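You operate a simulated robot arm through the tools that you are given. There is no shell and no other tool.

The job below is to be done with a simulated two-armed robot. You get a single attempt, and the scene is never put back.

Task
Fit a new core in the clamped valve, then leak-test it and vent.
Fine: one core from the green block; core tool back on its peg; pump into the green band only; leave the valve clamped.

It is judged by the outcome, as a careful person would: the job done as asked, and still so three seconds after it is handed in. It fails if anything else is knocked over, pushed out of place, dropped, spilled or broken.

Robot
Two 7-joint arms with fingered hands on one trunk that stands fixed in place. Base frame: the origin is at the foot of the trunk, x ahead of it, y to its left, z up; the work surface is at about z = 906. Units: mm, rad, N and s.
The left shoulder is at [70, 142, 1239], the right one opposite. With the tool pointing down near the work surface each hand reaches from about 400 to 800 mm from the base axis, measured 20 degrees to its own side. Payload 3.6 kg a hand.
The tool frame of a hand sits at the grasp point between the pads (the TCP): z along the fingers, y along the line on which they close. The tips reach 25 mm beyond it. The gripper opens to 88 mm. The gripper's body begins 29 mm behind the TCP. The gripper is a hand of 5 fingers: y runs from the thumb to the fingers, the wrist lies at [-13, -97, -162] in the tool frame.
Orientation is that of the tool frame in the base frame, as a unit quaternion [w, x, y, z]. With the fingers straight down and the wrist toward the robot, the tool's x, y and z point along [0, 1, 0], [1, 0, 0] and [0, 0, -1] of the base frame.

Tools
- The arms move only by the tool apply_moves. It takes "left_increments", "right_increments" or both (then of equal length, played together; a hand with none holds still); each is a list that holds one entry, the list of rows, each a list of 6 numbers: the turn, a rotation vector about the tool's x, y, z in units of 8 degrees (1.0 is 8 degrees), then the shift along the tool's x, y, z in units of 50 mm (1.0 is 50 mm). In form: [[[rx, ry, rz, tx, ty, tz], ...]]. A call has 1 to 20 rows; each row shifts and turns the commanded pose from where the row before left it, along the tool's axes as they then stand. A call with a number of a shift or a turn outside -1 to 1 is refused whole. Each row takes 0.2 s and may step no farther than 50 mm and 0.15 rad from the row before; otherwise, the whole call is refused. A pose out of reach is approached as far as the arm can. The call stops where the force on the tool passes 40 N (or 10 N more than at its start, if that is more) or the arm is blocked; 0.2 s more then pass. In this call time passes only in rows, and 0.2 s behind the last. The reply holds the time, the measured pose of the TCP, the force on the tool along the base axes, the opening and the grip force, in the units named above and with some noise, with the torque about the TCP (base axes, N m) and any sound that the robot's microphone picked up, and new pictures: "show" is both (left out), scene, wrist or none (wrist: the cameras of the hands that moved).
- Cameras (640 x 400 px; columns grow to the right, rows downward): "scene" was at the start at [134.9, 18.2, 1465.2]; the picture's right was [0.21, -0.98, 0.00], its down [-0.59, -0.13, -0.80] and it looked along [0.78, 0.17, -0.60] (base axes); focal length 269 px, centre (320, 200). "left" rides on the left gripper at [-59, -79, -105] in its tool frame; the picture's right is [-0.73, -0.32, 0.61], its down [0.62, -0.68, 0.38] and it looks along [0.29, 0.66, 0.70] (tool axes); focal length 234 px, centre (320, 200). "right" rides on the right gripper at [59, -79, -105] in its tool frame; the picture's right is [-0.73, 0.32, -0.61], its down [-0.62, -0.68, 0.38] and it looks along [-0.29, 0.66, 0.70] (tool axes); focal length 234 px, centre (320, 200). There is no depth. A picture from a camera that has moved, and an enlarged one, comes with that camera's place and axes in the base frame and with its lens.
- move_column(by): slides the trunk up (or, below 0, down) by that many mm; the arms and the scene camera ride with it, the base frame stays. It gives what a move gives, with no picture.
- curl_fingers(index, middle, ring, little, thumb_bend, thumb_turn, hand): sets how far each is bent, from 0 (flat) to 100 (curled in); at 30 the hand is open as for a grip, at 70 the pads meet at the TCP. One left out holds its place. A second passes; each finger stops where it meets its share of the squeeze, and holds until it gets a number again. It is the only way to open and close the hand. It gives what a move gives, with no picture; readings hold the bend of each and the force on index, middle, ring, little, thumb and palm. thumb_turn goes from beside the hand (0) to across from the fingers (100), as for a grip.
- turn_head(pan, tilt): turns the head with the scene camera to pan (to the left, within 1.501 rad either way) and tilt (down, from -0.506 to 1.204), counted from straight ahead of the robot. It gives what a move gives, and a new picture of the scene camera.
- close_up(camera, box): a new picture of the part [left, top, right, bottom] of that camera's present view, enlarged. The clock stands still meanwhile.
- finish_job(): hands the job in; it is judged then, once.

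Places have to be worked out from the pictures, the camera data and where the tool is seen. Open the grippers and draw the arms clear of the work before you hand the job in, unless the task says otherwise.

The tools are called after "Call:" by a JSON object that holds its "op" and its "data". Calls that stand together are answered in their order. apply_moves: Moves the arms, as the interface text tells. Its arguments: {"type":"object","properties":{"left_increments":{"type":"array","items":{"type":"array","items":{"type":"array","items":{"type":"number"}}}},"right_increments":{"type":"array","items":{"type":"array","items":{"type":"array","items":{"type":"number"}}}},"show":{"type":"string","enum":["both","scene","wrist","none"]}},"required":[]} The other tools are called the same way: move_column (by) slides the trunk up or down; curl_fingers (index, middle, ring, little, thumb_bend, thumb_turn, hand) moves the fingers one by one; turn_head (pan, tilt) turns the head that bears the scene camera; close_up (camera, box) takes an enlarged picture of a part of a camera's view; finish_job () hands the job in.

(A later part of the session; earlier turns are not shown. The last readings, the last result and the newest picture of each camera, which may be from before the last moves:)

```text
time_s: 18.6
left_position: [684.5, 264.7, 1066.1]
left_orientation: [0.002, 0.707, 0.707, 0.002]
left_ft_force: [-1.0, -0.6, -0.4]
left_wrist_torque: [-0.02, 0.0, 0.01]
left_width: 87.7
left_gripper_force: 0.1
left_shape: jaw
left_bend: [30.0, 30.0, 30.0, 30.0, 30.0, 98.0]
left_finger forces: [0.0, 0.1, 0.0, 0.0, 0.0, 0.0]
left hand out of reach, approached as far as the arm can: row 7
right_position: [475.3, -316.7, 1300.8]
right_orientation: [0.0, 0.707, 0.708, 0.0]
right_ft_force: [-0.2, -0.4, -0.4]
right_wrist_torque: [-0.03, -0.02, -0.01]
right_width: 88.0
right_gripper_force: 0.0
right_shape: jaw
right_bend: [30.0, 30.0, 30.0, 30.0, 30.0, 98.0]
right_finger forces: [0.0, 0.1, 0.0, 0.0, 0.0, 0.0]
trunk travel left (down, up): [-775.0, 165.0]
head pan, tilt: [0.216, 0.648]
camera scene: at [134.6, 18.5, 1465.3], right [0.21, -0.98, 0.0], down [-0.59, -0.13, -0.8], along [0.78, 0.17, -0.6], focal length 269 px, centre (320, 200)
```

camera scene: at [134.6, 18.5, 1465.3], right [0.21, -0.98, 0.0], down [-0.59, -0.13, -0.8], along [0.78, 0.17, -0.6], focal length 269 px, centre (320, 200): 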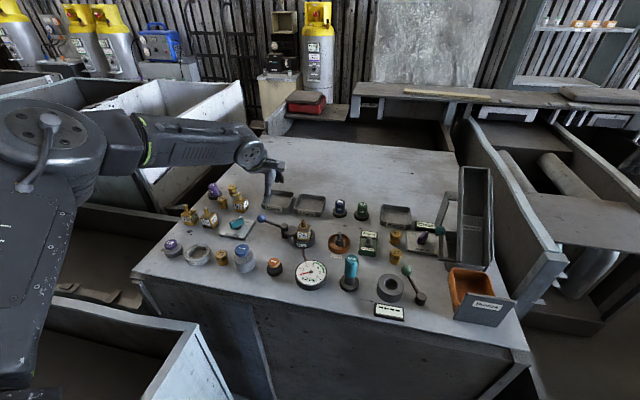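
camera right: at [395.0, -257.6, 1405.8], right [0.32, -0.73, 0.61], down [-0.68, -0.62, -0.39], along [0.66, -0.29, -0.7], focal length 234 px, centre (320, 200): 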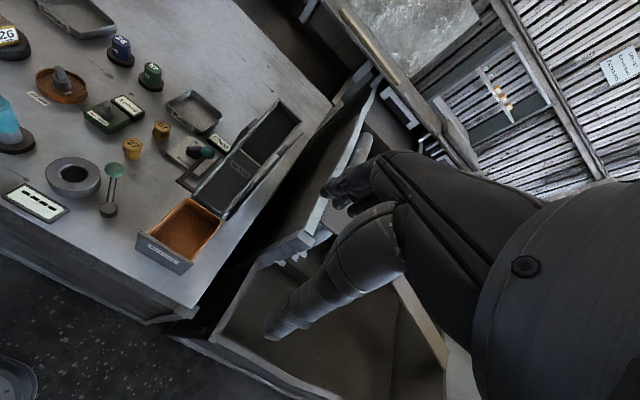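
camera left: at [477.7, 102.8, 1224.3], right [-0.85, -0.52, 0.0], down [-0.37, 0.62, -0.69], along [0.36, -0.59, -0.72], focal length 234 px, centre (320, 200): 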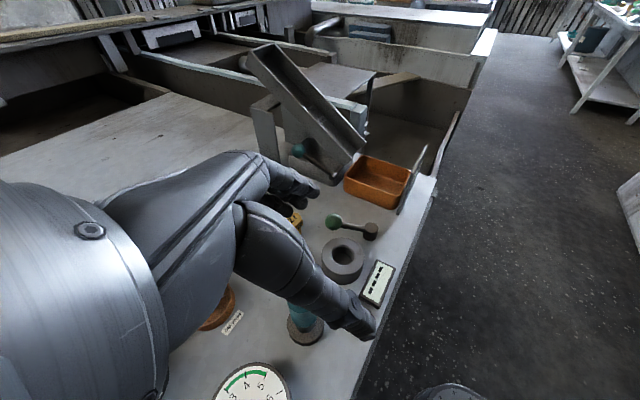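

Still limited low down, while higher relative to the shoulder was fine. I test reach at relative height ~1290: up, then over the valve (662, 181), then toward (661, 1).

Call:
{"op": "apply_moves", "data": {"left_increments": [[[0, 0, 0, 0, 0, -0.9], [0, 0, 0, 0, 0, -0.9], [0, 0, 0, 0, 0, -0.9], [0, 0, 0, 0, 0, -0.9], [0, 0, 0, 0, 0, -0.9], [0, 0, 0, -0.84, -0.23, 0], [0, 0, 0, -0.84, -0.23, 0]]], "show": "none"}}

Call:
{"op": "apply_moves", "data": {"left_increments": [[[0, 0, 0, -0.9, 0, 0], [0, 0, 0, -0.9, 0, 0], [0, 0, 0, -0.9, 0, 0], [0, 0, 0, -0.9, 0, 0]]], "show": "scene"}}

```text
time_s: 20.2
left_position: [646.0, 189.1, 1287.9]
left_orientation: [0.001, 0.707, 0.707, 0.0]
left_ft_force: [-0.5, 0.1, 0.2]
left_wrist_torque: [0.05, -0.03, 0.0]
left_width: 88.0
left_gripper_force: 0.1
left_shape: jaw
left_bend: [30.0, 30.0, 30.0, 30.0, 30.0, 98.0]
left_finger forces: [0.0, 0.1, 0.0, 0.0, 0.0, 0.0]
left hand out of reach, approached as far as the arm can: row 5, 7
right_position: [475.6, -316.9, 1300.3]
right_orientation: [-0.001, 0.707, 0.707, 0.001]
right_ft_force: [0.3, -1.0, 0.5]
right_wrist_torque: [0.0, 0.0, -0.02]
right_width: 87.7
right_gripper_force: 0.1
right_shape: jaw
right_bend: [30.0, 30.0, 30.0, 30.0, 30.0, 98.0]
right_finger forces: [0.0, 0.1, 0.0, 0.1, 0.0, 0.1]
trunk travel left (down, up): [-775.0, 165.0]
head pan, tilt: [0.216, 0.648]
```

```text
time_s: 21.2
left_position: [567.4, 101.8, 1259.8]
left_orientation: [0.002, 0.707, 0.707, -0.001]
left_ft_force: [0.4, 0.0, 0.4]
left_wrist_torque: [-0.01, 0.01, -0.01]
left_width: 88.2
left_gripper_force: 0.0
left_shape: jaw
left_bend: [30.0, 30.0, 30.0, 30.0, 30.0, 98.0]
left_finger forces: [0.1, 0.0, 0.0, 0.0, 0.1, 0.0]
left hand out of reach, approached as far as the arm can: row 1, 2, 3, 4
right_position: [477.0, -316.5, 1299.4]
right_orientation: [0.0, 0.707, 0.707, 0.001]
right_ft_force: [0.7, 0.2, -0.1]
right_wrist_torque: [0.04, -0.01, 0.01]
right_width: 87.7
right_gripper_force: 0.0
right_shape: jaw
right_bend: [30.0, 30.0, 30.0, 30.0, 30.0, 98.0]
right_finger forces: [0.1, 0.0, 0.0, 0.0, 0.0, 0.0]
trunk travel left (down, up): [-775.0, 165.0]
head pan, tilt: [0.216, 0.648]
camera scene: at [134.5, 17.8, 1465.3], right [0.21, -0.98, 0.0], down [-0.59, -0.13, -0.8], along [0.78, 0.17, -0.6], focal length 269 px, centre (320, 200)
```

scene: 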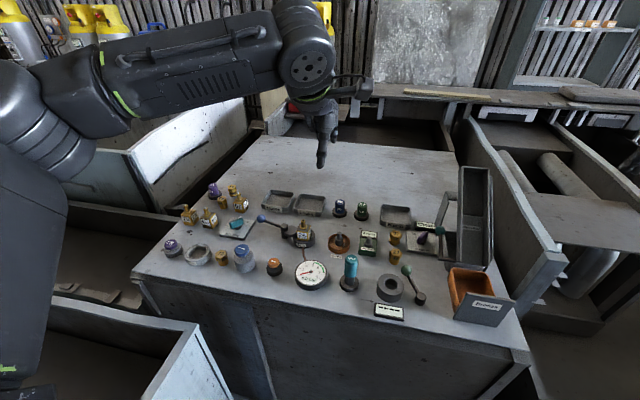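

The elbow seems to stay put near (314, 330, 1350) in all these attempts. I turn the head left to look at the arm's posture directly.

Call:
{"op": "turn_head", "data": {"pan": 0.95, "tilt": 0.45}}

```text
time_s: 22.2
left_position: [569.0, 102.2, 1258.5]
left_orientation: [0.002, 0.708, 0.707, 0.0]
left_ft_force: [-0.4, 0.1, -0.2]
left_wrist_torque: [-0.03, 0.01, -0.01]
left_width: 87.9
left_gripper_force: 0.1
left_shape: jaw
left_bend: [30.0, 30.0, 30.0, 30.0, 30.0, 98.0]
left_finger forces: [0.0, 0.0, 0.0, 0.0, 0.0, 0.0]
right_position: [475.8, -315.5, 1301.3]
right_orientation: [0.0, 0.708, 0.707, 0.0]
right_ft_force: [0.8, -0.1, 0.3]
right_wrist_torque: [0.0, 0.0, 0.01]
right_width: 87.9
right_gripper_force: 0.0
right_shape: jaw
right_bend: [30.0, 30.0, 30.0, 30.0, 30.0, 98.0]
right_finger forces: [0.0, 0.0, 0.0, 0.0, 0.0, 0.1]
trunk travel left (down, up): [-775.0, 165.0]
head pan, tilt: [0.949, 0.45]
camera scene: at [103.6, 74.1, 1482.9], right [0.81, -0.58, 0.0], down [-0.25, -0.35, -0.9], along [0.52, 0.73, -0.44], focal length 269 px, centre (320, 200)
```

scene: 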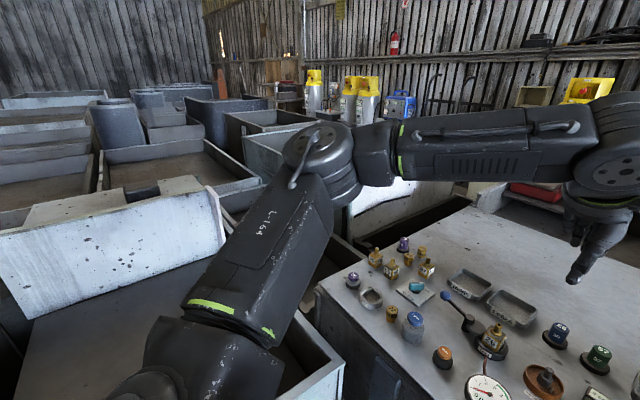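

The elbow is held high and out. I try to bring it down: move the hand back to the left (500, 250), tilt it ~56° so it continues the forearm line, and look at the posture again.

Call:
{"op": "apply_moves", "data": {"left_increments": [[[0, 0, 0, 0.74, -0.345, 0.29], [0, 0, 0, 0.74, -0.345, 0.29], [0, 0, 0, 0.74, -0.345, 0.29], [0, 0, 0, 0.74, -0.345, 0.29], [0, -1, 0, 0, 0, 0], [0, -1, 0, 0, 0, 0], [0, -1, 0, 0, 0, 0], [0, -1, 0, 0, 0, 0], [0, -1, 0, 0, 0, 0], [0, -1, 0, 0, 0, 0], [0, -1, 0, 0, 0, 0]]], "show": "scene"}}

```text
time_s: 24.6
left_position: [499.0, 252.8, 1201.3]
left_orientation: [0.334, 0.624, 0.623, -0.333]
left_ft_force: [-0.3, -0.6, 0.5]
left_wrist_torque: [-0.01, 0.03, 0.0]
left_width: 87.6
left_gripper_force: 0.1
left_shape: jaw
left_bend: [30.0, 30.0, 30.0, 30.0, 30.0, 98.0]
left_finger forces: [0.1, 0.0, 0.0, 0.1, 0.0, 0.1]
right_position: [476.5, -314.9, 1300.4]
right_orientation: [-0.001, 0.707, 0.707, 0.0]
right_ft_force: [0.6, -0.3, -1.1]
right_wrist_torque: [-0.01, 0.02, 0.01]
right_width: 87.5
right_gripper_force: 0.0
right_shape: jaw
right_bend: [30.0, 30.0, 30.0, 30.0, 30.0, 98.0]
right_finger forces: [0.0, 0.1, 0.0, 0.0, 0.0, 0.0]
trunk travel left (down, up): [-775.0, 165.0]
head pan, tilt: [0.949, 0.45]
camera scene: at [103.7, 74.9, 1482.9], right [0.81, -0.58, 0.0], down [-0.25, -0.35, -0.9], along [0.52, 0.73, -0.44], focal length 269 px, centre (320, 200)
```

scene: 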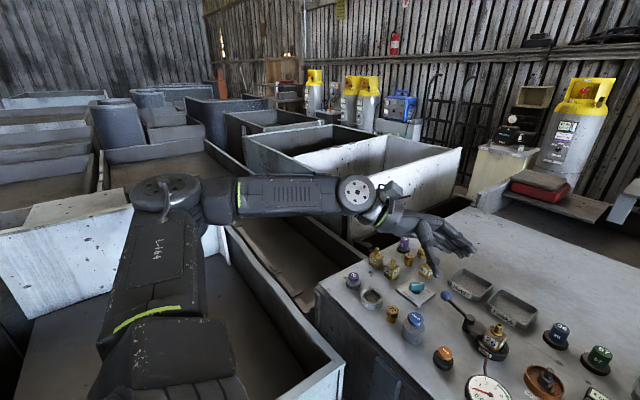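

The elbow dropped lower and out with the tilted hand. I continue in this orientation: down to z ≈ 1090 then right toward the core tool, still above all objects.

Call:
{"op": "apply_moves", "data": {"left_increments": [[[0, 0, 0, 0.6, 0, 0.405], [0, 0, 0, 0.6, 0, 0.405], [0, 0, 0, 0.6, 0, 0.405], [0, 0, 0, -0.488, 0.16, 0.723], [0, 0, 0, -0.488, 0.16, 0.723], [0, 0, 0, -0.488, 0.16, 0.723], [0, 0, 0, -0.488, 0.16, 0.723]]], "show": "scene"}}

```text
time_s: 26.2
left_position: [535.3, 72.0, 1093.1]
left_orientation: [0.332, 0.625, 0.624, -0.331]
left_ft_force: [1.0, 0.4, -0.8]
left_wrist_torque: [0.03, 0.0, -0.02]
left_width: 87.8
left_gripper_force: 0.0
left_shape: jaw
left_bend: [30.0, 30.0, 30.0, 30.0, 30.0, 98.0]
left_finger forces: [0.0, 0.0, 0.1, 0.1, 0.0, 0.0]
right_position: [478.9, -317.8, 1299.2]
right_orientation: [-0.002, 0.707, 0.707, 0.001]
right_ft_force: [0.8, -0.1, 0.4]
right_wrist_torque: [0.02, 0.0, 0.06]
right_width: 87.6
right_gripper_force: 0.0
right_shape: jaw
right_bend: [30.0, 30.0, 30.0, 30.0, 30.0, 98.0]
right_finger forces: [0.1, 0.0, 0.0, 0.0, 0.0, 0.0]
trunk travel left (down, up): [-775.0, 165.0]
head pan, tilt: [0.949, 0.45]
camera scene: at [104.8, 70.5, 1482.9], right [0.81, -0.58, 0.0], down [-0.25, -0.35, -0.9], along [0.52, 0.73, -0.43], focal length 269 px, centre (320, 200)
```

scene: 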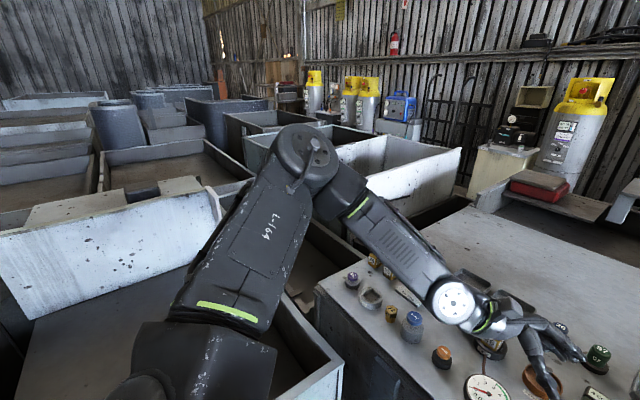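

That works so far at (535, 72). Now over the tool axis and on to above the new-core block (661, 1) as a reach test.

Call:
{"op": "apply_moves", "data": {"left_increments": [[[0, 0, 0, -0.286, 0.08, 0.712]]], "show": "none"}}

Call:
{"op": "apply_moves", "data": {"left_increments": [[[0, 0, 0, -0.125, 0.813, 0.185], [0, 0, 0, -0.125, 0.813, 0.185], [0, 0, 0, -0.125, 0.813, 0.185]]], "show": "scene"}}

```text
time_s: 26.6
left_position: [536.4, 37.9, 1084.9]
left_orientation: [0.333, 0.624, 0.624, -0.333]
left_ft_force: [0.0, 0.5, 0.9]
left_wrist_torque: [0.02, 0.0, -0.01]
left_width: 87.6
left_gripper_force: 0.1
left_shape: jaw
left_bend: [30.0, 30.0, 30.0, 30.0, 30.0, 98.0]
left_finger forces: [0.1, 0.0, 0.0, 0.0, 0.1, 0.0]
right_position: [476.7, -317.2, 1300.5]
right_orientation: [-0.001, 0.707, 0.707, 0.0]
right_ft_force: [0.8, 0.5, -0.8]
right_wrist_torque: [0.0, -0.01, -0.02]
right_width: 87.6
right_gripper_force: 0.0
right_shape: jaw
right_bend: [30.0, 30.0, 30.0, 30.0, 30.0, 98.0]
right_finger forces: [0.0, 0.1, 0.0, 0.0, 0.1, 0.0]
trunk travel left (down, up): [-775.0, 165.0]
head pan, tilt: [0.949, 0.45]
```

```text
time_s: 27.4
left_position: [615.0, 46.9, 1115.5]
left_orientation: [0.334, 0.623, 0.624, -0.333]
left_ft_force: [0.8, 0.3, -0.8]
left_wrist_torque: [-0.01, 0.01, -0.01]
left_width: 87.9
left_gripper_force: 0.0
left_shape: jaw
left_bend: [30.0, 30.0, 30.0, 30.0, 30.0, 98.0]
left_finger forces: [0.0, 0.1, 0.0, 0.1, 0.1, 0.0]
left hand out of reach, approached as far as the arm can: row 1, 2, 3
right_position: [476.9, -316.1, 1300.9]
right_orientation: [0.001, 0.707, 0.707, 0.0]
right_ft_force: [0.4, 0.6, 0.0]
right_wrist_torque: [-0.03, -0.03, -0.04]
right_width: 87.6
right_gripper_force: 0.1
right_shape: jaw
right_bend: [30.0, 30.0, 30.0, 30.0, 30.0, 98.0]
right_finger forces: [0.1, 0.1, 0.0, 0.0, 0.0, 0.0]
trunk travel left (down, up): [-775.0, 165.0]
head pan, tilt: [0.949, 0.45]
camera scene: at [103.1, 74.4, 1482.9], right [0.81, -0.58, 0.0], down [-0.25, -0.35, -0.9], along [0.52, 0.73, -0.44], focal length 269 px, centre (320, 200)
```

scene: 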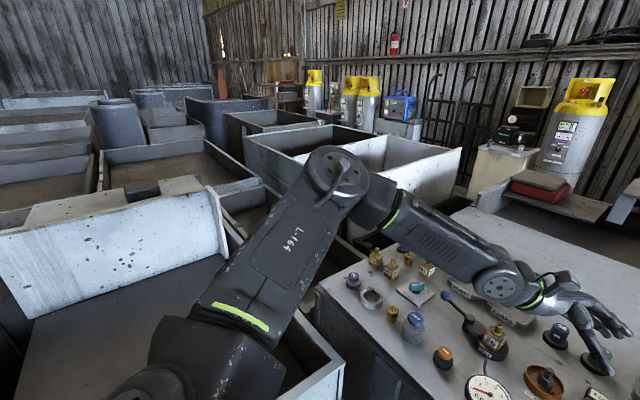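

Peg reachable, block not, at this height; geometry says that with a lower trunk (hand relatively higher) and more tilt the block comes in reach. I test that here: up ~130 mm, tilt to ~75°, yaw 15° to the left, then push toward (661, 1).

Call:
{"op": "apply_moves", "data": {"left_increments": [[[0, 0, 0, -0.72, 0, -0.48], [0, 0, 0, -0.72, 0, -0.48], [0, 0, 0, -0.72, 0, -0.48], [0, -0.8, 0, 0, 0, 0], [0, -0.8, 0, 0, 0, 0], [0, -0.8, 0, 0, 0, 0], [-0.906, 0, -0.243, 0, 0, 0], [-0.906, 0, -0.243, 0, 0, 0]]], "show": "none"}}

```text
time_s: 29.2
left_position: [608.5, 45.0, 1256.2]
left_orientation: [0.485, 0.482, 0.629, -0.37]
left_ft_force: [-0.2, 0.1, -0.2]
left_wrist_torque: [-0.04, -0.01, 0.03]
left_width: 87.7
left_gripper_force: 0.0
left_shape: jaw
left_bend: [30.0, 30.0, 30.0, 30.0, 30.0, 98.0]
left_finger forces: [0.0, 0.0, 0.1, 0.0, 0.0, 0.1]
left hand out of reach, approached as far as the arm can: row 6
right_position: [474.3, -319.1, 1299.7]
right_orientation: [-0.001, 0.708, 0.706, 0.001]
right_ft_force: [-0.1, -0.5, -0.7]
right_wrist_torque: [0.02, -0.01, 0.0]
right_width: 87.7
right_gripper_force: 0.1
right_shape: jaw
right_bend: [30.0, 30.0, 30.0, 30.0, 30.0, 98.0]
right_finger forces: [0.1, 0.0, 0.1, 0.0, 0.0, 0.1]
trunk travel left (down, up): [-775.0, 165.0]
head pan, tilt: [0.949, 0.45]
```

Orientation is as planned. Now push toward (661, 1) at this height.

Call:
{"op": "apply_moves", "data": {"left_increments": [[[0, 0, 0, -0.143, 0.392, 0.544], [0, 0, 0, -0.143, 0.392, 0.544]]], "show": "scene"}}

```text
time_s: 29.9
left_position: [650.2, 44.1, 1242.7]
left_orientation: [0.486, 0.482, 0.626, -0.372]
left_ft_force: [0.8, -0.2, 0.1]
left_wrist_torque: [0.01, 0.03, 0.01]
left_width: 87.8
left_gripper_force: 0.0
left_shape: jaw
left_bend: [30.0, 30.0, 30.0, 30.0, 30.0, 98.0]
left_finger forces: [0.1, 0.0, 0.0, 0.0, 0.1, 0.0]
left hand out of reach, approached as far as the arm can: row 1, 2
right_position: [477.9, -316.4, 1300.3]
right_orientation: [0.0, 0.707, 0.707, 0.0]
right_ft_force: [0.2, -0.8, -1.0]
right_wrist_torque: [-0.02, -0.03, 0.01]
right_width: 87.6
right_gripper_force: 0.2
right_shape: jaw
right_bend: [30.0, 30.0, 30.0, 30.0, 30.0, 98.0]
right_finger forces: [0.1, 0.0, 0.0, 0.1, 0.0, 0.0]
trunk travel left (down, up): [-775.0, 165.0]
head pan, tilt: [0.949, 0.45]
camera scene: at [104.4, 73.9, 1482.9], right [0.81, -0.58, 0.0], down [-0.25, -0.35, -0.9], along [0.52, 0.73, -0.44], focal length 269 px, centre (320, 200)
```

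scene: 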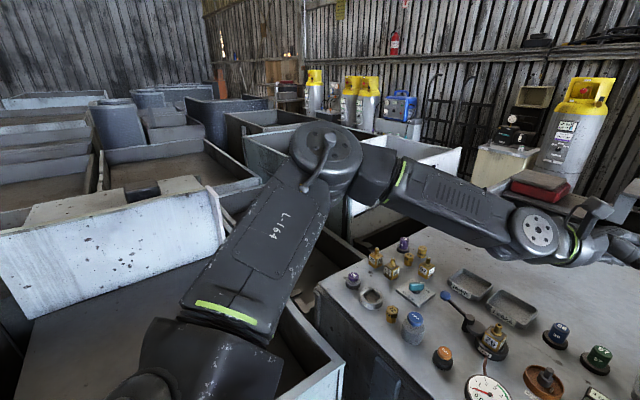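

The wrist seems bounded by the shoulder on this route regardless of hand orientation, yet the stated reach is larger, so I'm likely in a poor arm configuration. I go back to the start pose on the left and approach from there instead.

Call:
{"op": "apply_moves", "data": {"left_increments": [[[0, 0, 0, 0.202, -0.303, -0.768], [0, 0, 0, 0.202, -0.303, -0.768], [0, 0, 0, 0.202, -0.303, -0.768], [0, 0, 0, 0.202, -0.303, -0.768], [0, 0, 0, 0.202, -0.303, -0.768], [0, 0, 0, 0.202, -0.303, -0.768], [0.906, 0, 0.243, 0, 0, 0], [0.906, 0, 0.243, 0, 0, 0], [0, 1, 0, 0, 0, 0], [0, 1, 0, 0, 0, 0], [0, 1, 0, 0, 0, 0], [0, 1, 0, 0, 0, 0], [0, 1, 0, 0, 0, 0], [0, 1, 0, 0, 0, 0], [0, 1, 0, 0, 0, 0], [0, 1, 0, 0, 0, 0], [0, 1, 0, 0, 0, 0], [0, 0.4, 0, 0, 0, 0]]], "show": "none"}}

Call:
{"op": "apply_moves", "data": {"left_increments": [[[0, 0, 0, 0.587, -0.46, 0.193], [0, 0, 0, 0.587, -0.46, 0.193], [0, 0, 0, 0.587, -0.46, 0.193]]], "show": "scene"}}

```text
time_s: 33.6
left_position: [501.4, 251.3, 1241.8]
left_orientation: [0.001, 0.707, 0.707, 0.0]
left_ft_force: [0.4, -0.9, -0.3]
left_wrist_torque: [-0.01, -0.01, -0.02]
left_width: 88.0
left_gripper_force: 0.0
left_shape: jaw
left_bend: [30.0, 30.0, 30.0, 30.0, 30.0, 98.0]
left_finger forces: [0.1, 0.1, 0.1, 0.0, 0.0, 0.0]
right_position: [475.6, -316.7, 1301.1]
right_orientation: [-0.001, 0.707, 0.707, 0.001]
right_ft_force: [0.3, -0.1, 0.1]
right_wrist_torque: [0.01, 0.02, 0.03]
right_width: 87.9
right_gripper_force: 0.0
right_shape: jaw
right_bend: [30.0, 30.0, 30.0, 30.0, 30.0, 98.0]
right_finger forces: [0.1, 0.0, 0.0, 0.0, 0.1, 0.1]
trunk travel left (down, up): [-775.0, 165.0]
head pan, tilt: [0.949, 0.45]
```

```text
time_s: 34.5
left_position: [430.7, 340.4, 1211.6]
left_orientation: [0.002, 0.708, 0.706, 0.0]
left_ft_force: [0.1, -0.3, 0.2]
left_wrist_torque: [-0.01, -0.01, 0.0]
left_width: 87.7
left_gripper_force: 0.0
left_shape: jaw
left_bend: [30.0, 30.0, 30.0, 30.0, 30.0, 98.0]
left_finger forces: [0.0, 0.0, 0.0, 0.1, 0.0, 0.1]
right_position: [474.9, -312.6, 1300.9]
right_orientation: [0.0, 0.707, 0.708, -0.001]
right_ft_force: [-0.2, -0.3, -0.5]
right_wrist_torque: [-0.02, 0.01, -0.01]
right_width: 87.7
right_gripper_force: 0.1
right_shape: jaw
right_bend: [30.0, 30.0, 30.0, 30.0, 30.0, 98.0]
right_finger forces: [0.0, 0.0, 0.0, 0.0, 0.1, 0.0]
trunk travel left (down, up): [-775.0, 165.0]
head pan, tilt: [0.949, 0.45]
camera scene: at [102.7, 76.1, 1482.9], right [0.81, -0.58, 0.0], down [-0.25, -0.36, -0.9], along [0.52, 0.73, -0.44], focal length 269 px, centre (320, 200)
```

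scene: 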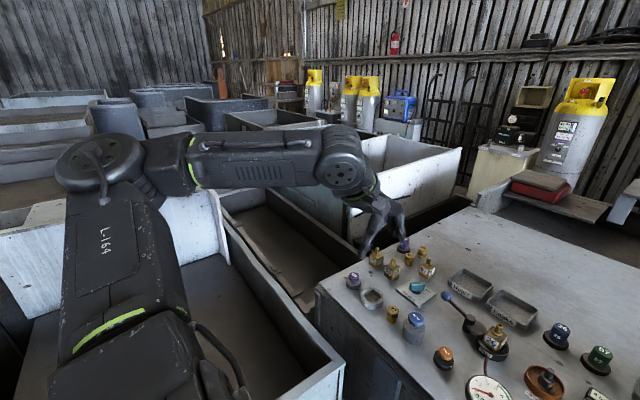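

Back at the start pose. From here I go straight forward and down along the 20° line to (658, 239, 1040), above the objects there (clamp top ≈ 975).

Call:
{"op": "apply_moves", "data": {"left_increments": [[[0, 0, 0, -0.289, 0.649, 0.489], [0, 0, 0, -0.289, 0.649, 0.489], [0, 0, 0, -0.289, 0.649, 0.489], [0, 0, 0, -0.289, 0.649, 0.489], [0, 0, 0, -0.289, 0.649, 0.489], [0, 0, 0, -0.289, 0.649, 0.489], [0, 0, 0, -0.289, 0.649, 0.489]]], "show": "scene"}}

```text
time_s: 36.0
left_position: [662.1, 237.1, 1039.7]
left_orientation: [0.0, 0.707, 0.707, -0.001]
left_ft_force: [1.1, 1.5, 0.2]
left_wrist_torque: [0.04, 0.03, 0.02]
left_width: 88.3
left_gripper_force: 0.0
left_shape: jaw
left_bend: [30.0, 30.0, 30.0, 30.0, 30.0, 98.0]
left_finger forces: [0.0, 0.0, 0.0, 0.1, 0.0, 0.0]
right_position: [478.8, -315.9, 1299.5]
right_orientation: [-0.001, 0.707, 0.707, -0.001]
right_ft_force: [-0.2, -0.7, -0.2]
right_wrist_torque: [-0.02, 0.01, 0.02]
right_width: 87.7
right_gripper_force: 0.1
right_shape: jaw
right_bend: [30.0, 30.0, 30.0, 30.0, 30.0, 98.0]
right_finger forces: [0.0, 0.0, 0.2, 0.1, 0.0, 0.0]
trunk travel left (down, up): [-775.0, 165.0]
head pan, tilt: [0.949, 0.45]
camera scene: at [106.1, 74.1, 1482.7], right [0.81, -0.58, 0.0], down [-0.26, -0.35, -0.9], along [0.52, 0.73, -0.44], focal length 269 px, centre (320, 200)
```

scene: 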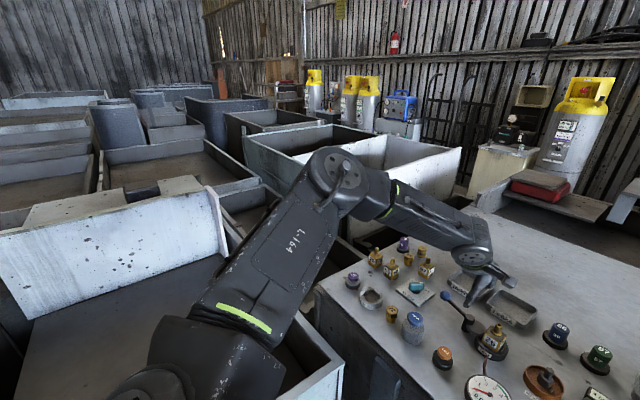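

This time (662, 237, 1040) was reached cleanly. I continue right to above the valve (662, 181) at z ≈ 1040, well over its stem top at 979.

Call:
{"op": "apply_moves", "data": {"left_increments": [[[0, 0, 0, -0.56, 0, 0], [0, 0, 0, -0.56, 0, 0]]], "show": "scene"}}

```text
time_s: 36.6
left_position: [641.9, 192.1, 1051.8]
left_orientation: [0.001, 0.708, 0.706, 0.0]
left_ft_force: [0.9, -0.7, -0.5]
left_wrist_torque: [-0.01, 0.0, -0.01]
left_width: 88.1
left_gripper_force: 0.1
left_shape: jaw
left_bend: [30.0, 30.0, 30.0, 30.0, 30.0, 98.0]
left_finger forces: [0.0, 0.1, 0.0, 0.0, 0.1, 0.0]
left hand out of reach, approached as far as the arm can: row 1, 2
right_position: [477.4, -315.4, 1299.5]
right_orientation: [0.0, 0.707, 0.707, 0.0]
right_ft_force: [0.5, 0.6, -0.3]
right_wrist_torque: [0.05, 0.0, 0.01]
right_width: 87.7
right_gripper_force: 0.1
right_shape: jaw
right_bend: [30.0, 30.0, 30.0, 30.0, 30.0, 98.0]
right_finger forces: [0.1, 0.0, 0.1, 0.0, 0.1, 0.0]
trunk travel left (down, up): [-775.0, 165.0]
head pan, tilt: [0.949, 0.45]
camera scene: at [104.0, 73.6, 1482.9], right [0.81, -0.58, 0.0], down [-0.25, -0.35, -0.9], along [0.52, 0.73, -0.44], focal length 269 px, centre (320, 200)
```

scene: 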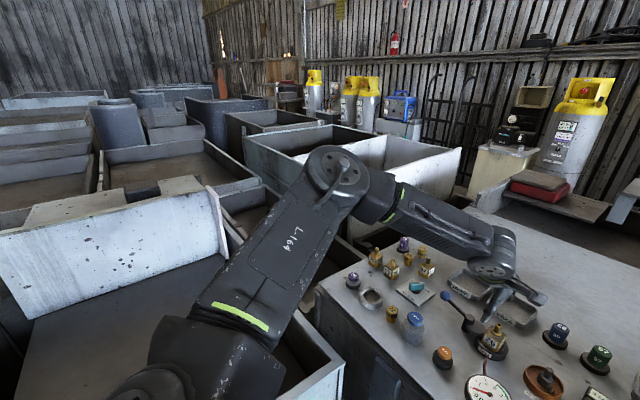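

Blocked again at (642, 192). I check the stated 800 mm reach along the arm's own 20° line to learn whether a better configuration exists.

Call:
{"op": "apply_moves", "data": {"left_increments": [[[0, 0, 0, 0.9, 0.2, 0], [0, 0, 0, 0.5, 0.5, 0.2], [0, 0, 0, 0.2, 0.8, 0.2], [0, 0, 0, 0.2, 0.8, 0.2]]], "show": "scene"}}

```text
time_s: 37.6
left_position: [687.7, 301.2, 1052.5]
left_orientation: [0.002, 0.707, 0.707, 0.0]
left_ft_force: [-0.9, 0.0, -0.3]
left_wrist_torque: [-0.06, 0.0, 0.03]
left_width: 88.0
left_gripper_force: 0.0
left_shape: jaw
left_bend: [30.0, 30.0, 30.0, 30.0, 30.0, 98.0]
left_finger forces: [0.0, 0.1, 0.0, 0.0, 0.1, 0.0]
left hand out of reach, approached as far as the arm can: row 3, 4
right_position: [475.8, -314.3, 1300.5]
right_orientation: [0.0, 0.708, 0.707, 0.0]
right_ft_force: [0.9, 0.0, 0.3]
right_wrist_torque: [0.03, 0.03, -0.04]
right_width: 87.7
right_gripper_force: 0.1
right_shape: jaw
right_bend: [30.0, 30.0, 30.0, 30.0, 30.0, 98.0]
right_finger forces: [0.0, 0.0, 0.1, 0.0, 0.0, 0.1]
trunk travel left (down, up): [-775.0, 165.0]
head pan, tilt: [0.949, 0.45]
camera scene: at [103.0, 75.4, 1482.9], right [0.81, -0.58, 0.0], down [-0.25, -0.35, -0.9], along [0.52, 0.73, -0.44], focal length 269 px, centre (320, 200)
```

scene: 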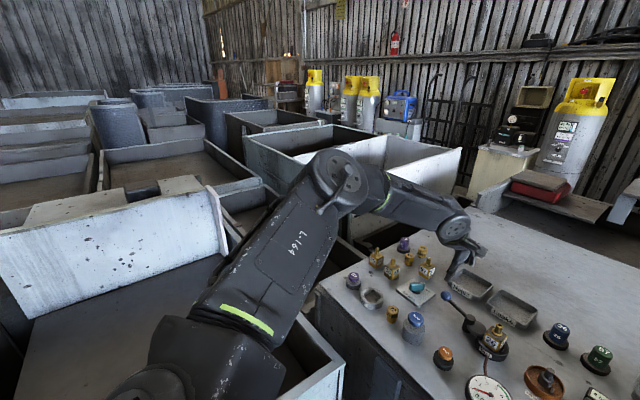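

Even its own 20° line stops short, so the shoulder is in the "elbow-up" configuration. I'll try to drop the elbow: stretch the arm out to the far left (380, 640), so the upper arm lies along the shoulder axis, then lower it and come back with the elbow low.

Call:
{"op": "apply_moves", "data": {"left_increments": [[[0, 0, 0, 0.678, -0.616, -0.096], [0, 0, 0, 0.678, -0.616, -0.096], [0, 0, 0, 0.678, -0.616, -0.096], [0, 0, 0, 0.678, -0.616, -0.096], [0, 0, 0, 0.678, -0.616, -0.096], [0, 0, 0, 0.678, -0.616, -0.096], [0, 0, 0, 0.678, -0.616, -0.096], [0, 0, 0, 0.678, -0.616, -0.096], [0, 0, 0, 0.678, -0.616, -0.096], [0, 0, 0, 0.678, -0.616, -0.096]]], "show": "scene"}}

```text
time_s: 39.9
left_position: [376.3, 640.0, 1100.8]
left_orientation: [0.002, 0.707, 0.707, -0.001]
left_ft_force: [-0.5, -0.2, 0.5]
left_wrist_torque: [-0.01, 0.02, 0.01]
left_width: 87.9
left_gripper_force: 0.2
left_shape: jaw
left_bend: [30.0, 30.0, 30.0, 30.0, 30.0, 98.0]
left_finger forces: [0.0, 0.0, 0.0, 0.0, 0.1, 0.1]
right_position: [475.0, -315.2, 1301.4]
right_orientation: [0.0, 0.707, 0.707, 0.001]
right_ft_force: [0.1, -0.1, -0.5]
right_wrist_torque: [0.0, -0.04, 0.02]
right_width: 87.8
right_gripper_force: 0.0
right_shape: jaw
right_bend: [30.0, 30.0, 30.0, 30.0, 30.0, 98.0]
right_finger forces: [0.0, 0.0, 0.1, 0.1, 0.0, 0.0]
trunk travel left (down, up): [-775.0, 165.0]
head pan, tilt: [0.949, 0.45]
camera scene: at [101.5, 75.3, 1483.0], right [0.81, -0.58, 0.0], down [-0.25, -0.35, -0.9], along [0.52, 0.73, -0.44], focal length 269 px, centre (320, 200)
```

scene: 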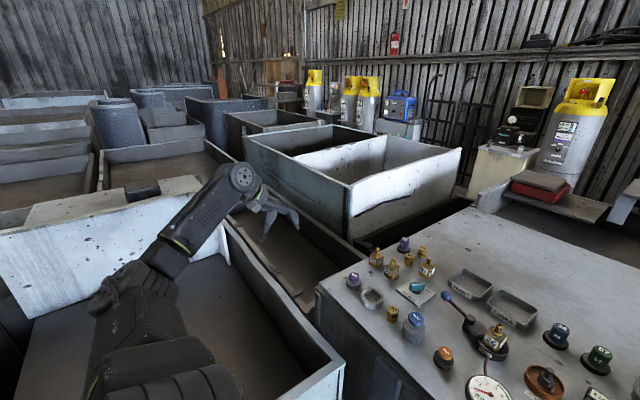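

The upper arm now lies straight out to the left and slightly below the shoulder. I lower the hand to z ≈ 985 here (box rim below is at ~850) to push the elbow onto the low side.

Call:
{"op": "apply_moves", "data": {"left_increments": [[[0, 0, 0, 0, 0, 0.8], [0, 0, 0, 0, 0, 0.8], [0, 0, 0, 0, 0, 0.7]]], "show": "scene"}}

```text
time_s: 40.6
left_position: [379.7, 640.0, 985.1]
left_orientation: [0.0, 0.707, 0.707, -0.001]
left_ft_force: [-0.2, -0.1, -0.5]
left_wrist_torque: [-0.05, 0.03, 0.0]
left_width: 88.0
left_gripper_force: 0.1
left_shape: jaw
left_bend: [30.0, 30.0, 30.0, 30.0, 30.0, 98.0]
left_finger forces: [0.1, 0.0, 0.0, 0.0, 0.0, 0.1]
right_position: [476.5, -316.3, 1300.1]
right_orientation: [0.001, 0.707, 0.708, 0.0]
right_ft_force: [-0.4, 0.5, 0.5]
right_wrist_torque: [0.03, 0.0, 0.0]
right_width: 87.9
right_gripper_force: 0.1
right_shape: jaw
right_bend: [30.0, 30.0, 30.0, 30.0, 30.0, 98.0]
right_finger forces: [0.0, 0.1, 0.0, 0.1, 0.0, 0.0]
trunk travel left (down, up): [-775.0, 165.0]
head pan, tilt: [0.949, 0.45]
camera scene: at [104.0, 74.2, 1482.9], right [0.81, -0.58, 0.0], down [-0.25, -0.35, -0.9], along [0.52, 0.73, -0.44], focal length 269 px, centre (320, 200)
```

scene: 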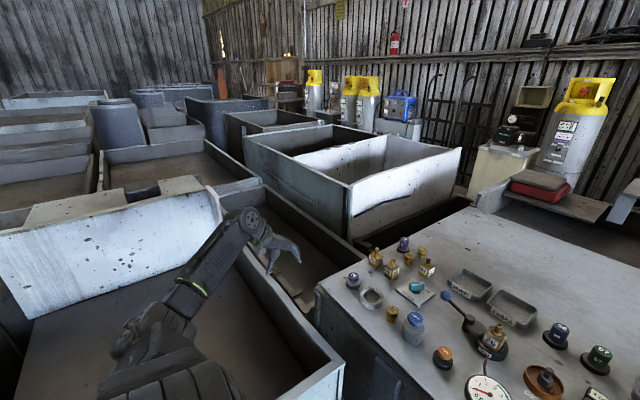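

The elbow is now low (about z = 1140). I raise to z ≈ 1040 and bring the hand back over the bench toward (600, 330), well above the valves there.

Call:
{"op": "apply_moves", "data": {"left_increments": [[[0, 0, 0, 0, 0, -1], [0, 0, 0, -0.775, 0.55, 0], [0, 0, 0, -0.775, 0.55, 0], [0, 0, 0, -0.775, 0.55, 0], [0, 0, 0, -0.775, 0.55, 0], [0, 0, 0, -0.775, 0.55, 0], [0, 0, 0, -0.775, 0.55, 0], [0, 0, 0, -0.775, 0.55, 0], [0, 0, 0, -0.775, 0.55, 0]]], "show": "scene"}}

```text
time_s: 42.6
left_position: [599.2, 324.9, 1033.3]
left_orientation: [0.001, 0.707, 0.707, 0.0]
left_ft_force: [0.1, 0.7, -0.2]
left_wrist_torque: [-0.02, 0.0, 0.01]
left_width: 87.9
left_gripper_force: 0.1
left_shape: jaw
left_bend: [30.0, 30.0, 30.0, 30.0, 30.0, 98.0]
left_finger forces: [0.0, 0.0, 0.0, 0.0, 0.0, 0.0]
right_position: [477.8, -317.0, 1299.9]
right_orientation: [-0.002, 0.707, 0.707, -0.001]
right_ft_force: [-0.1, -0.1, 0.3]
right_wrist_torque: [0.03, 0.06, -0.01]
right_width: 87.6
right_gripper_force: 0.1
right_shape: jaw
right_bend: [30.0, 30.0, 30.0, 30.0, 30.0, 98.0]
right_finger forces: [0.0, 0.0, 0.0, 0.1, 0.0, 0.0]
trunk travel left (down, up): [-775.0, 165.0]
head pan, tilt: [0.949, 0.45]
camera scene: at [104.9, 72.7, 1482.9], right [0.81, -0.58, 0.0], down [-0.25, -0.35, -0.9], along [0.52, 0.73, -0.43], focal length 269 px, centre (320, 200)
```

scene: 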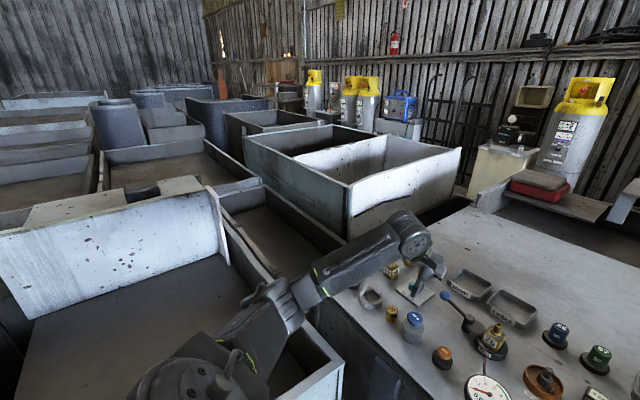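

The arm now works elbow-low. I move on to above the valve (662, 181) at z ≈ 1045.

Call:
{"op": "apply_moves", "data": {"left_increments": [[[0, 0, 0, -0.72, 0.315, -0.06], [0, 0, 0, -0.72, 0.315, -0.06], [0, 0, 0, -0.72, 0.315, -0.06], [0, 0, 0, -0.72, 0.315, -0.06]]], "show": "none"}}

Call:
{"op": "turn_head", "data": {"pan": 0.216, "tilt": 0.648}}

```text
time_s: 43.6
left_position: [665.2, 179.6, 1048.7]
left_orientation: [0.0, 0.707, 0.707, -0.001]
left_ft_force: [-0.7, -0.2, -0.2]
left_wrist_torque: [-0.01, 0.0, 0.02]
left_width: 87.9
left_gripper_force: 0.0
left_shape: jaw
left_bend: [30.0, 30.0, 30.0, 30.0, 30.0, 98.0]
left_finger forces: [0.1, 0.0, 0.0, 0.1, 0.0, 0.0]
right_position: [476.7, -316.9, 1298.6]
right_orientation: [-0.001, 0.707, 0.707, 0.0]
right_ft_force: [0.5, -0.5, -0.8]
right_wrist_torque: [-0.01, 0.01, 0.02]
right_width: 87.8
right_gripper_force: 0.0
right_shape: jaw
right_bend: [30.0, 30.0, 30.0, 30.0, 30.0, 98.0]
right_finger forces: [0.0, 0.0, 0.1, 0.0, 0.0, 0.1]
trunk travel left (down, up): [-775.0, 165.0]
head pan, tilt: [0.949, 0.45]
```

```text
time_s: 44.7
left_position: [664.1, 180.4, 1049.5]
left_orientation: [0.002, 0.707, 0.707, 0.0]
left_ft_force: [0.5, -0.4, -1.0]
left_wrist_torque: [0.0, -0.04, -0.01]
left_width: 87.8
left_gripper_force: 0.0
left_shape: jaw
left_bend: [30.0, 30.0, 30.0, 30.0, 30.0, 98.0]
left_finger forces: [0.1, 0.1, 0.0, 0.1, 0.0, 0.0]
right_position: [476.8, -314.5, 1298.9]
right_orientation: [0.0, 0.707, 0.707, 0.0]
right_ft_force: [-0.1, 0.5, 0.2]
right_wrist_torque: [-0.01, 0.03, 0.0]
right_width: 88.0
right_gripper_force: 0.0
right_shape: jaw
right_bend: [30.0, 30.0, 30.0, 30.0, 30.0, 98.0]
right_finger forces: [0.1, 0.0, 0.0, 0.0, 0.1, 0.0]
trunk travel left (down, up): [-775.0, 165.0]
head pan, tilt: [0.216, 0.648]
camera scene: at [135.0, 18.0, 1465.2], right [0.22, -0.98, 0.0], down [-0.59, -0.13, -0.8], along [0.78, 0.17, -0.6], focal length 269 px, centre (320, 200)
```

scene: 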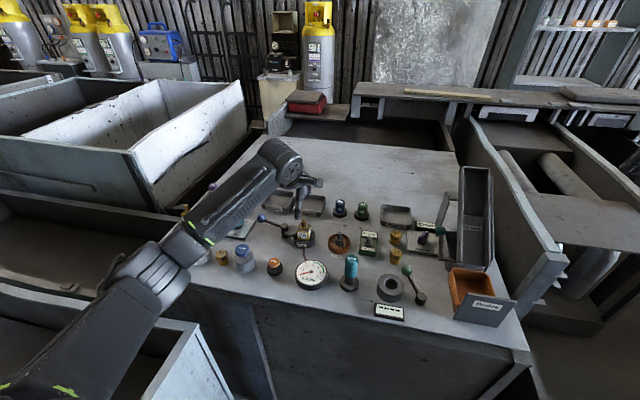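

The valve is in comfortable reach now, in default orientation. Next I check the block (661, 1) at the same height.

Call:
{"op": "apply_moves", "data": {"left_increments": [[[0, 0, 0, -0.89, -0.01, -0.1], [0, 0, 0, -0.89, -0.01, -0.1], [0, 0, 0, -0.89, -0.01, -0.1], [0, 0, 0, -0.89, -0.01, -0.1]]], "show": "both"}}

```text
time_s: 45.7
left_position: [661.1, 3.0, 1069.4]
left_orientation: [0.001, 0.707, 0.707, 0.001]
left_ft_force: [-1.0, -0.6, 0.7]
left_wrist_torque: [0.0, 0.03, -0.01]
left_width: 88.2
left_gripper_force: 0.1
left_shape: jaw
left_bend: [30.0, 30.0, 30.0, 30.0, 30.0, 98.0]
left_finger forces: [0.0, 0.0, 0.1, 0.0, 0.0, 0.0]
right_position: [476.6, -317.6, 1299.3]
right_orientation: [-0.001, 0.707, 0.708, 0.0]
right_ft_force: [-0.8, 0.3, 0.5]
right_wrist_torque: [-0.01, 0.0, 0.0]
right_width: 87.6
right_gripper_force: 0.0
right_shape: jaw
right_bend: [30.0, 30.0, 30.0, 30.0, 30.0, 98.0]
right_finger forces: [0.0, 0.1, 0.0, 0.0, 0.0, 0.0]
trunk travel left (down, up): [-775.0, 165.0]
head pan, tilt: [0.216, 0.648]
camera scene: at [134.9, 15.5, 1465.2], right [0.21, -0.98, 0.0], down [-0.59, -0.13, -0.8], along [0.78, 0.17, -0.6], focal length 269 px, centre (320, 200)
camera left: at [582.4, -55.7, 1174.4], right [-0.32, -0.73, -0.61], down [-0.68, 0.62, -0.38], along [0.66, 0.29, -0.7], focal length 234 px, centre (320, 200)
```

scene: 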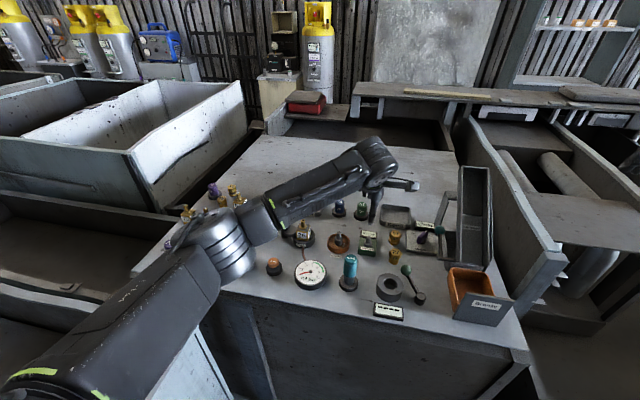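
left: 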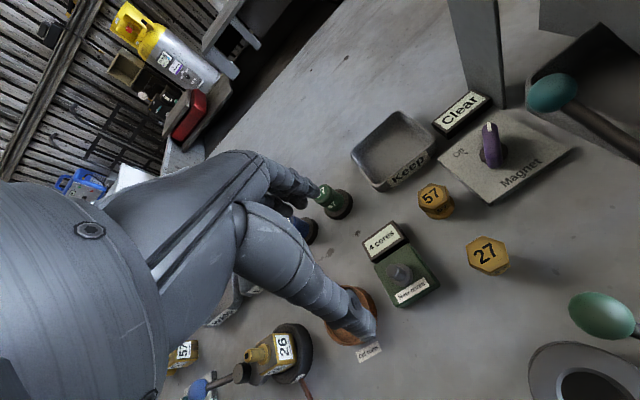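

Block reachable too. Now to above the core tool at (539, 34.5), z ≈ 1090.

Call:
{"op": "apply_moves", "data": {"left_increments": [[[0, 0, 0, 0.21, -0.813, -0.13], [0, 0, 0, 0.21, -0.813, -0.13], [0, 0, 0, 0.21, -0.813, -0.13]]], "show": "both"}}

```text
time_s: 46.5
left_position: [537.8, 37.2, 1086.9]
left_orientation: [0.001, 0.707, 0.707, -0.001]
left_ft_force: [0.5, 0.0, 0.5]
left_wrist_torque: [0.02, 0.0, 0.01]
left_width: 87.7
left_gripper_force: 0.2
left_shape: jaw
left_bend: [30.0, 30.0, 30.0, 30.0, 30.0, 98.0]
left_finger forces: [0.0, 0.0, 0.1, 0.1, 0.1, 0.1]
right_position: [474.3, -314.4, 1300.6]
right_orientation: [0.0, 0.707, 0.707, 0.0]
right_ft_force: [-0.4, 0.0, 0.0]
right_wrist_torque: [0.02, -0.03, -0.02]
right_width: 87.9
right_gripper_force: 0.1
right_shape: jaw
right_bend: [30.0, 30.0, 30.0, 30.0, 30.0, 98.0]
right_finger forces: [0.1, 0.0, 0.0, 0.0, 0.0, 0.0]
trunk travel left (down, up): [-775.0, 165.0]
head pan, tilt: [0.216, 0.648]
camera scene: at [133.7, 18.4, 1465.3], right [0.21, -0.98, 0.0], down [-0.59, -0.13, -0.8], along [0.78, 0.17, -0.6], focal length 269 px, centre (320, 200)
camera left: at [459.0, -21.2, 1192.2], right [-0.32, -0.73, -0.61], down [-0.68, 0.62, -0.39], along [0.66, 0.29, -0.7], focal length 234 px, centre (320, 200)
```

scene: 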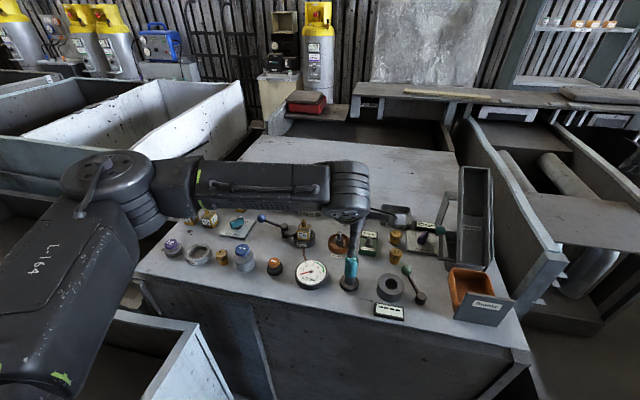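
left: 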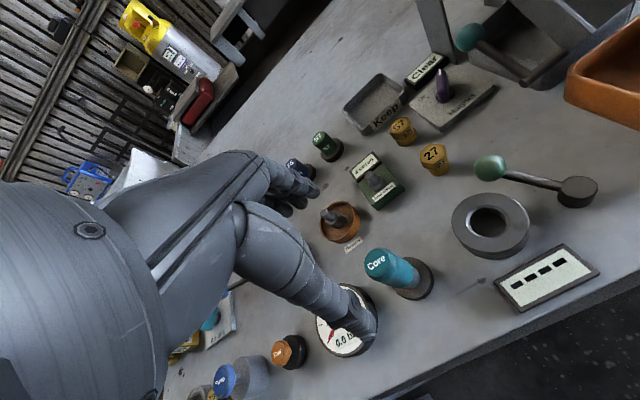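

The wrist view confirms the tool at (539, 34.5, top 1001), matching my estimate. I descend around it with the open hand to TCP z ≈ 982, keeping its top below the palm.

Call:
{"op": "apply_moves", "data": {"left_increments": [[[0, 0, 0, -0.04, 0.02, 0.6], [0, 0, 0, 0, 0, 0.6]]], "show": "both"}}

```text
time_s: 47.1
left_position: [539.8, 33.5, 1026.8]
left_orientation: [0.001, 0.707, 0.707, 0.0]
left_ft_force: [0.9, -1.1, 0.2]
left_wrist_torque: [-0.01, -0.02, 0.0]
left_width: 87.7
left_gripper_force: 0.1
left_shape: jaw
left_bend: [30.0, 30.0, 30.0, 30.0, 30.0, 98.0]
left_finger forces: [0.1, 0.0, 0.2, 0.1, 0.1, 0.0]
right_position: [476.0, -315.0, 1300.5]
right_orientation: [0.0, 0.707, 0.707, -0.001]
right_ft_force: [-0.4, 0.1, 0.6]
right_wrist_torque: [-0.04, -0.02, 0.02]
right_width: 87.9
right_gripper_force: 0.1
right_shape: jaw
right_bend: [30.0, 30.0, 30.0, 30.0, 30.0, 98.0]
right_finger forces: [0.0, 0.0, 0.0, 0.0, 0.1, 0.0]
trunk travel left (down, up): [-775.0, 165.0]
head pan, tilt: [0.216, 0.648]
camera scene: at [135.0, 18.5, 1465.2], right [0.21, -0.98, 0.0], down [-0.59, -0.13, -0.8], along [0.78, 0.17, -0.6], focal length 269 px, centre (320, 200)
camera left: at [460.5, -24.3, 1132.4], right [-0.32, -0.73, -0.61], down [-0.68, 0.62, -0.39], along [0.66, 0.29, -0.7], focal length 234 px, centre (320, 200)
```

scene: 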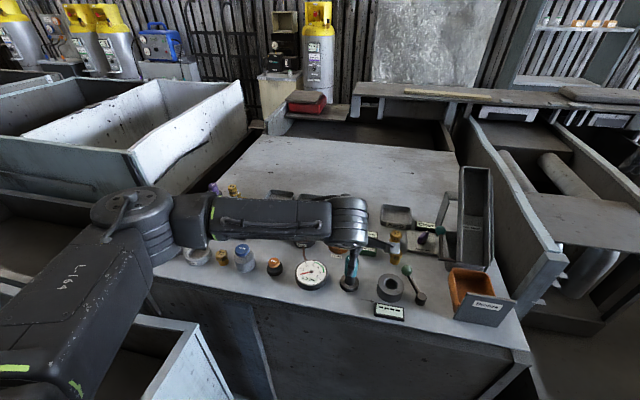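
left: 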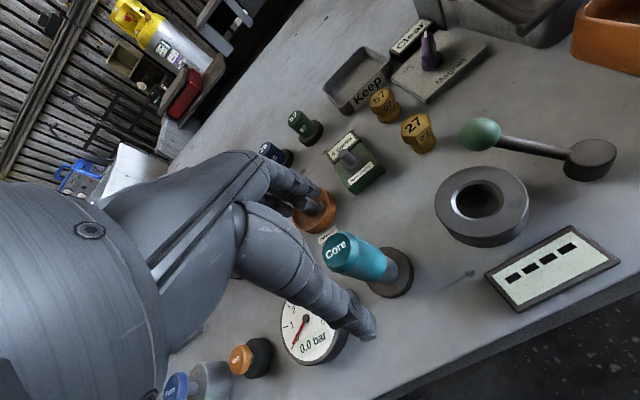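

Alignment looks right: the tool top lies between thumb and fingers. I descend the last 45 mm in small steps.

Call:
{"op": "apply_moves", "data": {"left_increments": [[[0, 0, 0, 0, 0, 0.3], [0, 0, 0, 0, 0, 0.3], [0, 0, 0, 0, 0, 0.3]]], "show": "both"}}

Call:
{"op": "close_up", "data": {"camera": "left", "box": [220, 130, 440, 350]}}

Call:
{"op": "close_up", "data": {"camera": "scene", "box": [310, 190, 430, 310]}}

```text
time_s: 47.9
left_position: [540.0, 33.7, 982.6]
left_orientation: [0.001, 0.708, 0.707, 0.0]
left_ft_force: [0.5, -0.8, -0.8]
left_wrist_torque: [0.03, 0.01, 0.03]
left_width: 87.8
left_gripper_force: 0.0
left_shape: jaw
left_bend: [30.0, 30.0, 30.0, 30.0, 30.0, 98.0]
left_finger forces: [0.0, 0.1, 0.0, 0.1, 0.1, 0.1]
right_position: [476.2, -315.8, 1301.0]
right_orientation: [0.0, 0.707, 0.707, -0.001]
right_ft_force: [-0.3, 0.2, 0.1]
right_wrist_torque: [0.01, -0.01, -0.03]
right_width: 87.9
right_gripper_force: 0.2
right_shape: jaw
right_bend: [30.0, 30.0, 30.0, 30.0, 30.0, 98.0]
right_finger forces: [0.1, 0.1, 0.1, 0.0, 0.1, 0.0]
trunk travel left (down, up): [-775.0, 165.0]
head pan, tilt: [0.216, 0.648]
camera scene: at [134.9, 18.1, 1465.2], right [0.21, -0.98, 0.0], down [-0.59, -0.13, -0.8], along [0.78, 0.17, -0.6], focal length 269 px, centre (320, 200)
camera left: at [460.7, -23.4, 1087.4], right [-0.32, -0.73, -0.61], down [-0.68, 0.62, -0.39], along [0.66, 0.29, -0.7], focal length 234 px, centre (320, 200)
```

scene: 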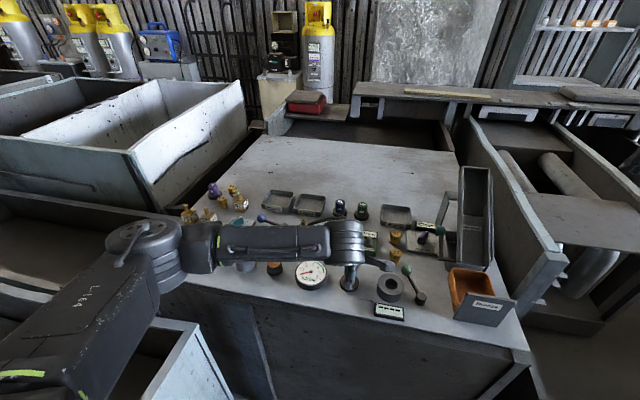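
left: 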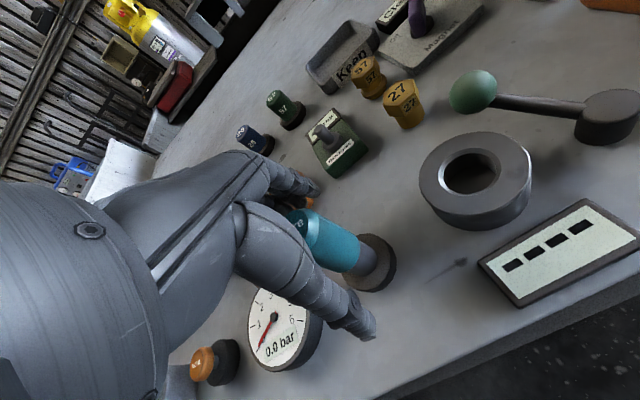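

```text
1.82 times, centred on (330, 240) of left
camera zoom: at [460.7, -23.4, 1087.4], right [-0.32, -0.73, -0.61], down [-0.68, 0.62, -0.39], along [0.66, 0.29, -0.7], focal length 426 px, centre (302, 127)
```

zoom: 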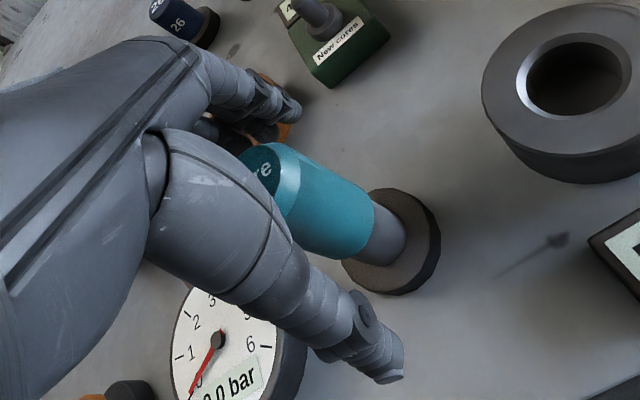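

```text
3.33 times, centred on (370, 250) of scene
camera zoom: at [134.9, 18.1, 1465.2], right [0.21, -0.98, 0.0], down [-0.59, -0.13, -0.8], along [0.78, 0.17, -0.6], focal length 898 px, centre (153, 33)
```

zoom: 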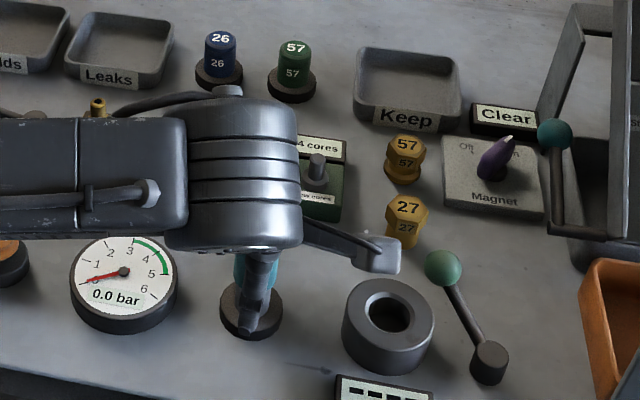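

The tool stands centrally between the thumb (near side) and index/middle (far side), its top under the palm. I close thumb, index and middle on it, leaving ring and little open.

Call:
{"op": "curl_fingers", "data": {"hand": "left", "index": 62, "middle": 62, "thumb_bend": 62}}

Call:
{"op": "close_up", "data": {"camera": "left", "box": [220, 130, 440, 350]}}

```text
time_s: 48.9
left_position: [540.4, 34.3, 981.8]
left_orientation: [0.001, 0.707, 0.708, 0.0]
left_ft_force: [0.4, 0.0, 0.1]
left_wrist_torque: [0.02, 0.0, 0.0]
left_width: 21.8
left_gripper_force: 2.6
left_shape: fingers
left_bend: [59.0, 60.0, 30.0, 30.0, 59.0, 97.0]
left_finger forces: [1.4, 1.1, 0.1, 0.0, 2.4, 0.1]
right_position: [475.9, -316.2, 1300.2]
right_orientation: [0.0, 0.707, 0.707, 0.0]
right_ft_force: [0.7, 0.7, 0.1]
right_wrist_torque: [-0.03, -0.01, -0.02]
right_width: 87.5
right_gripper_force: 0.0
right_shape: jaw
right_bend: [30.0, 30.0, 30.0, 30.0, 30.0, 98.0]
right_finger forces: [0.0, 0.0, 0.0, 0.0, 0.0, 0.0]
trunk travel left (down, up): [-775.0, 165.0]
head pan, tilt: [0.216, 0.648]
```

```text
1.82 times, centred on (330, 240) of left
camera zoom: at [460.6, -23.4, 1087.4], right [-0.32, -0.73, -0.61], down [-0.68, 0.62, -0.39], along [0.66, 0.29, -0.7], focal length 426 px, centre (302, 127)
```

zoom: 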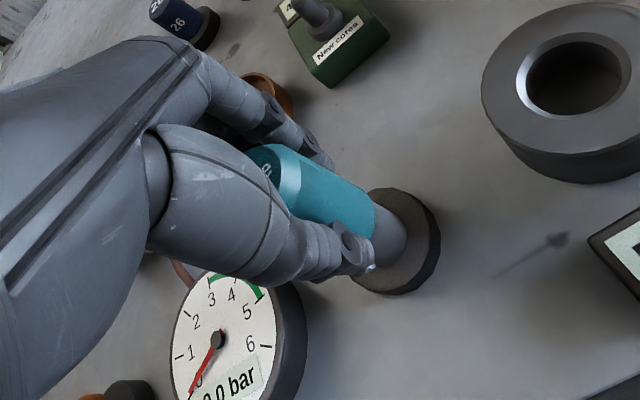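

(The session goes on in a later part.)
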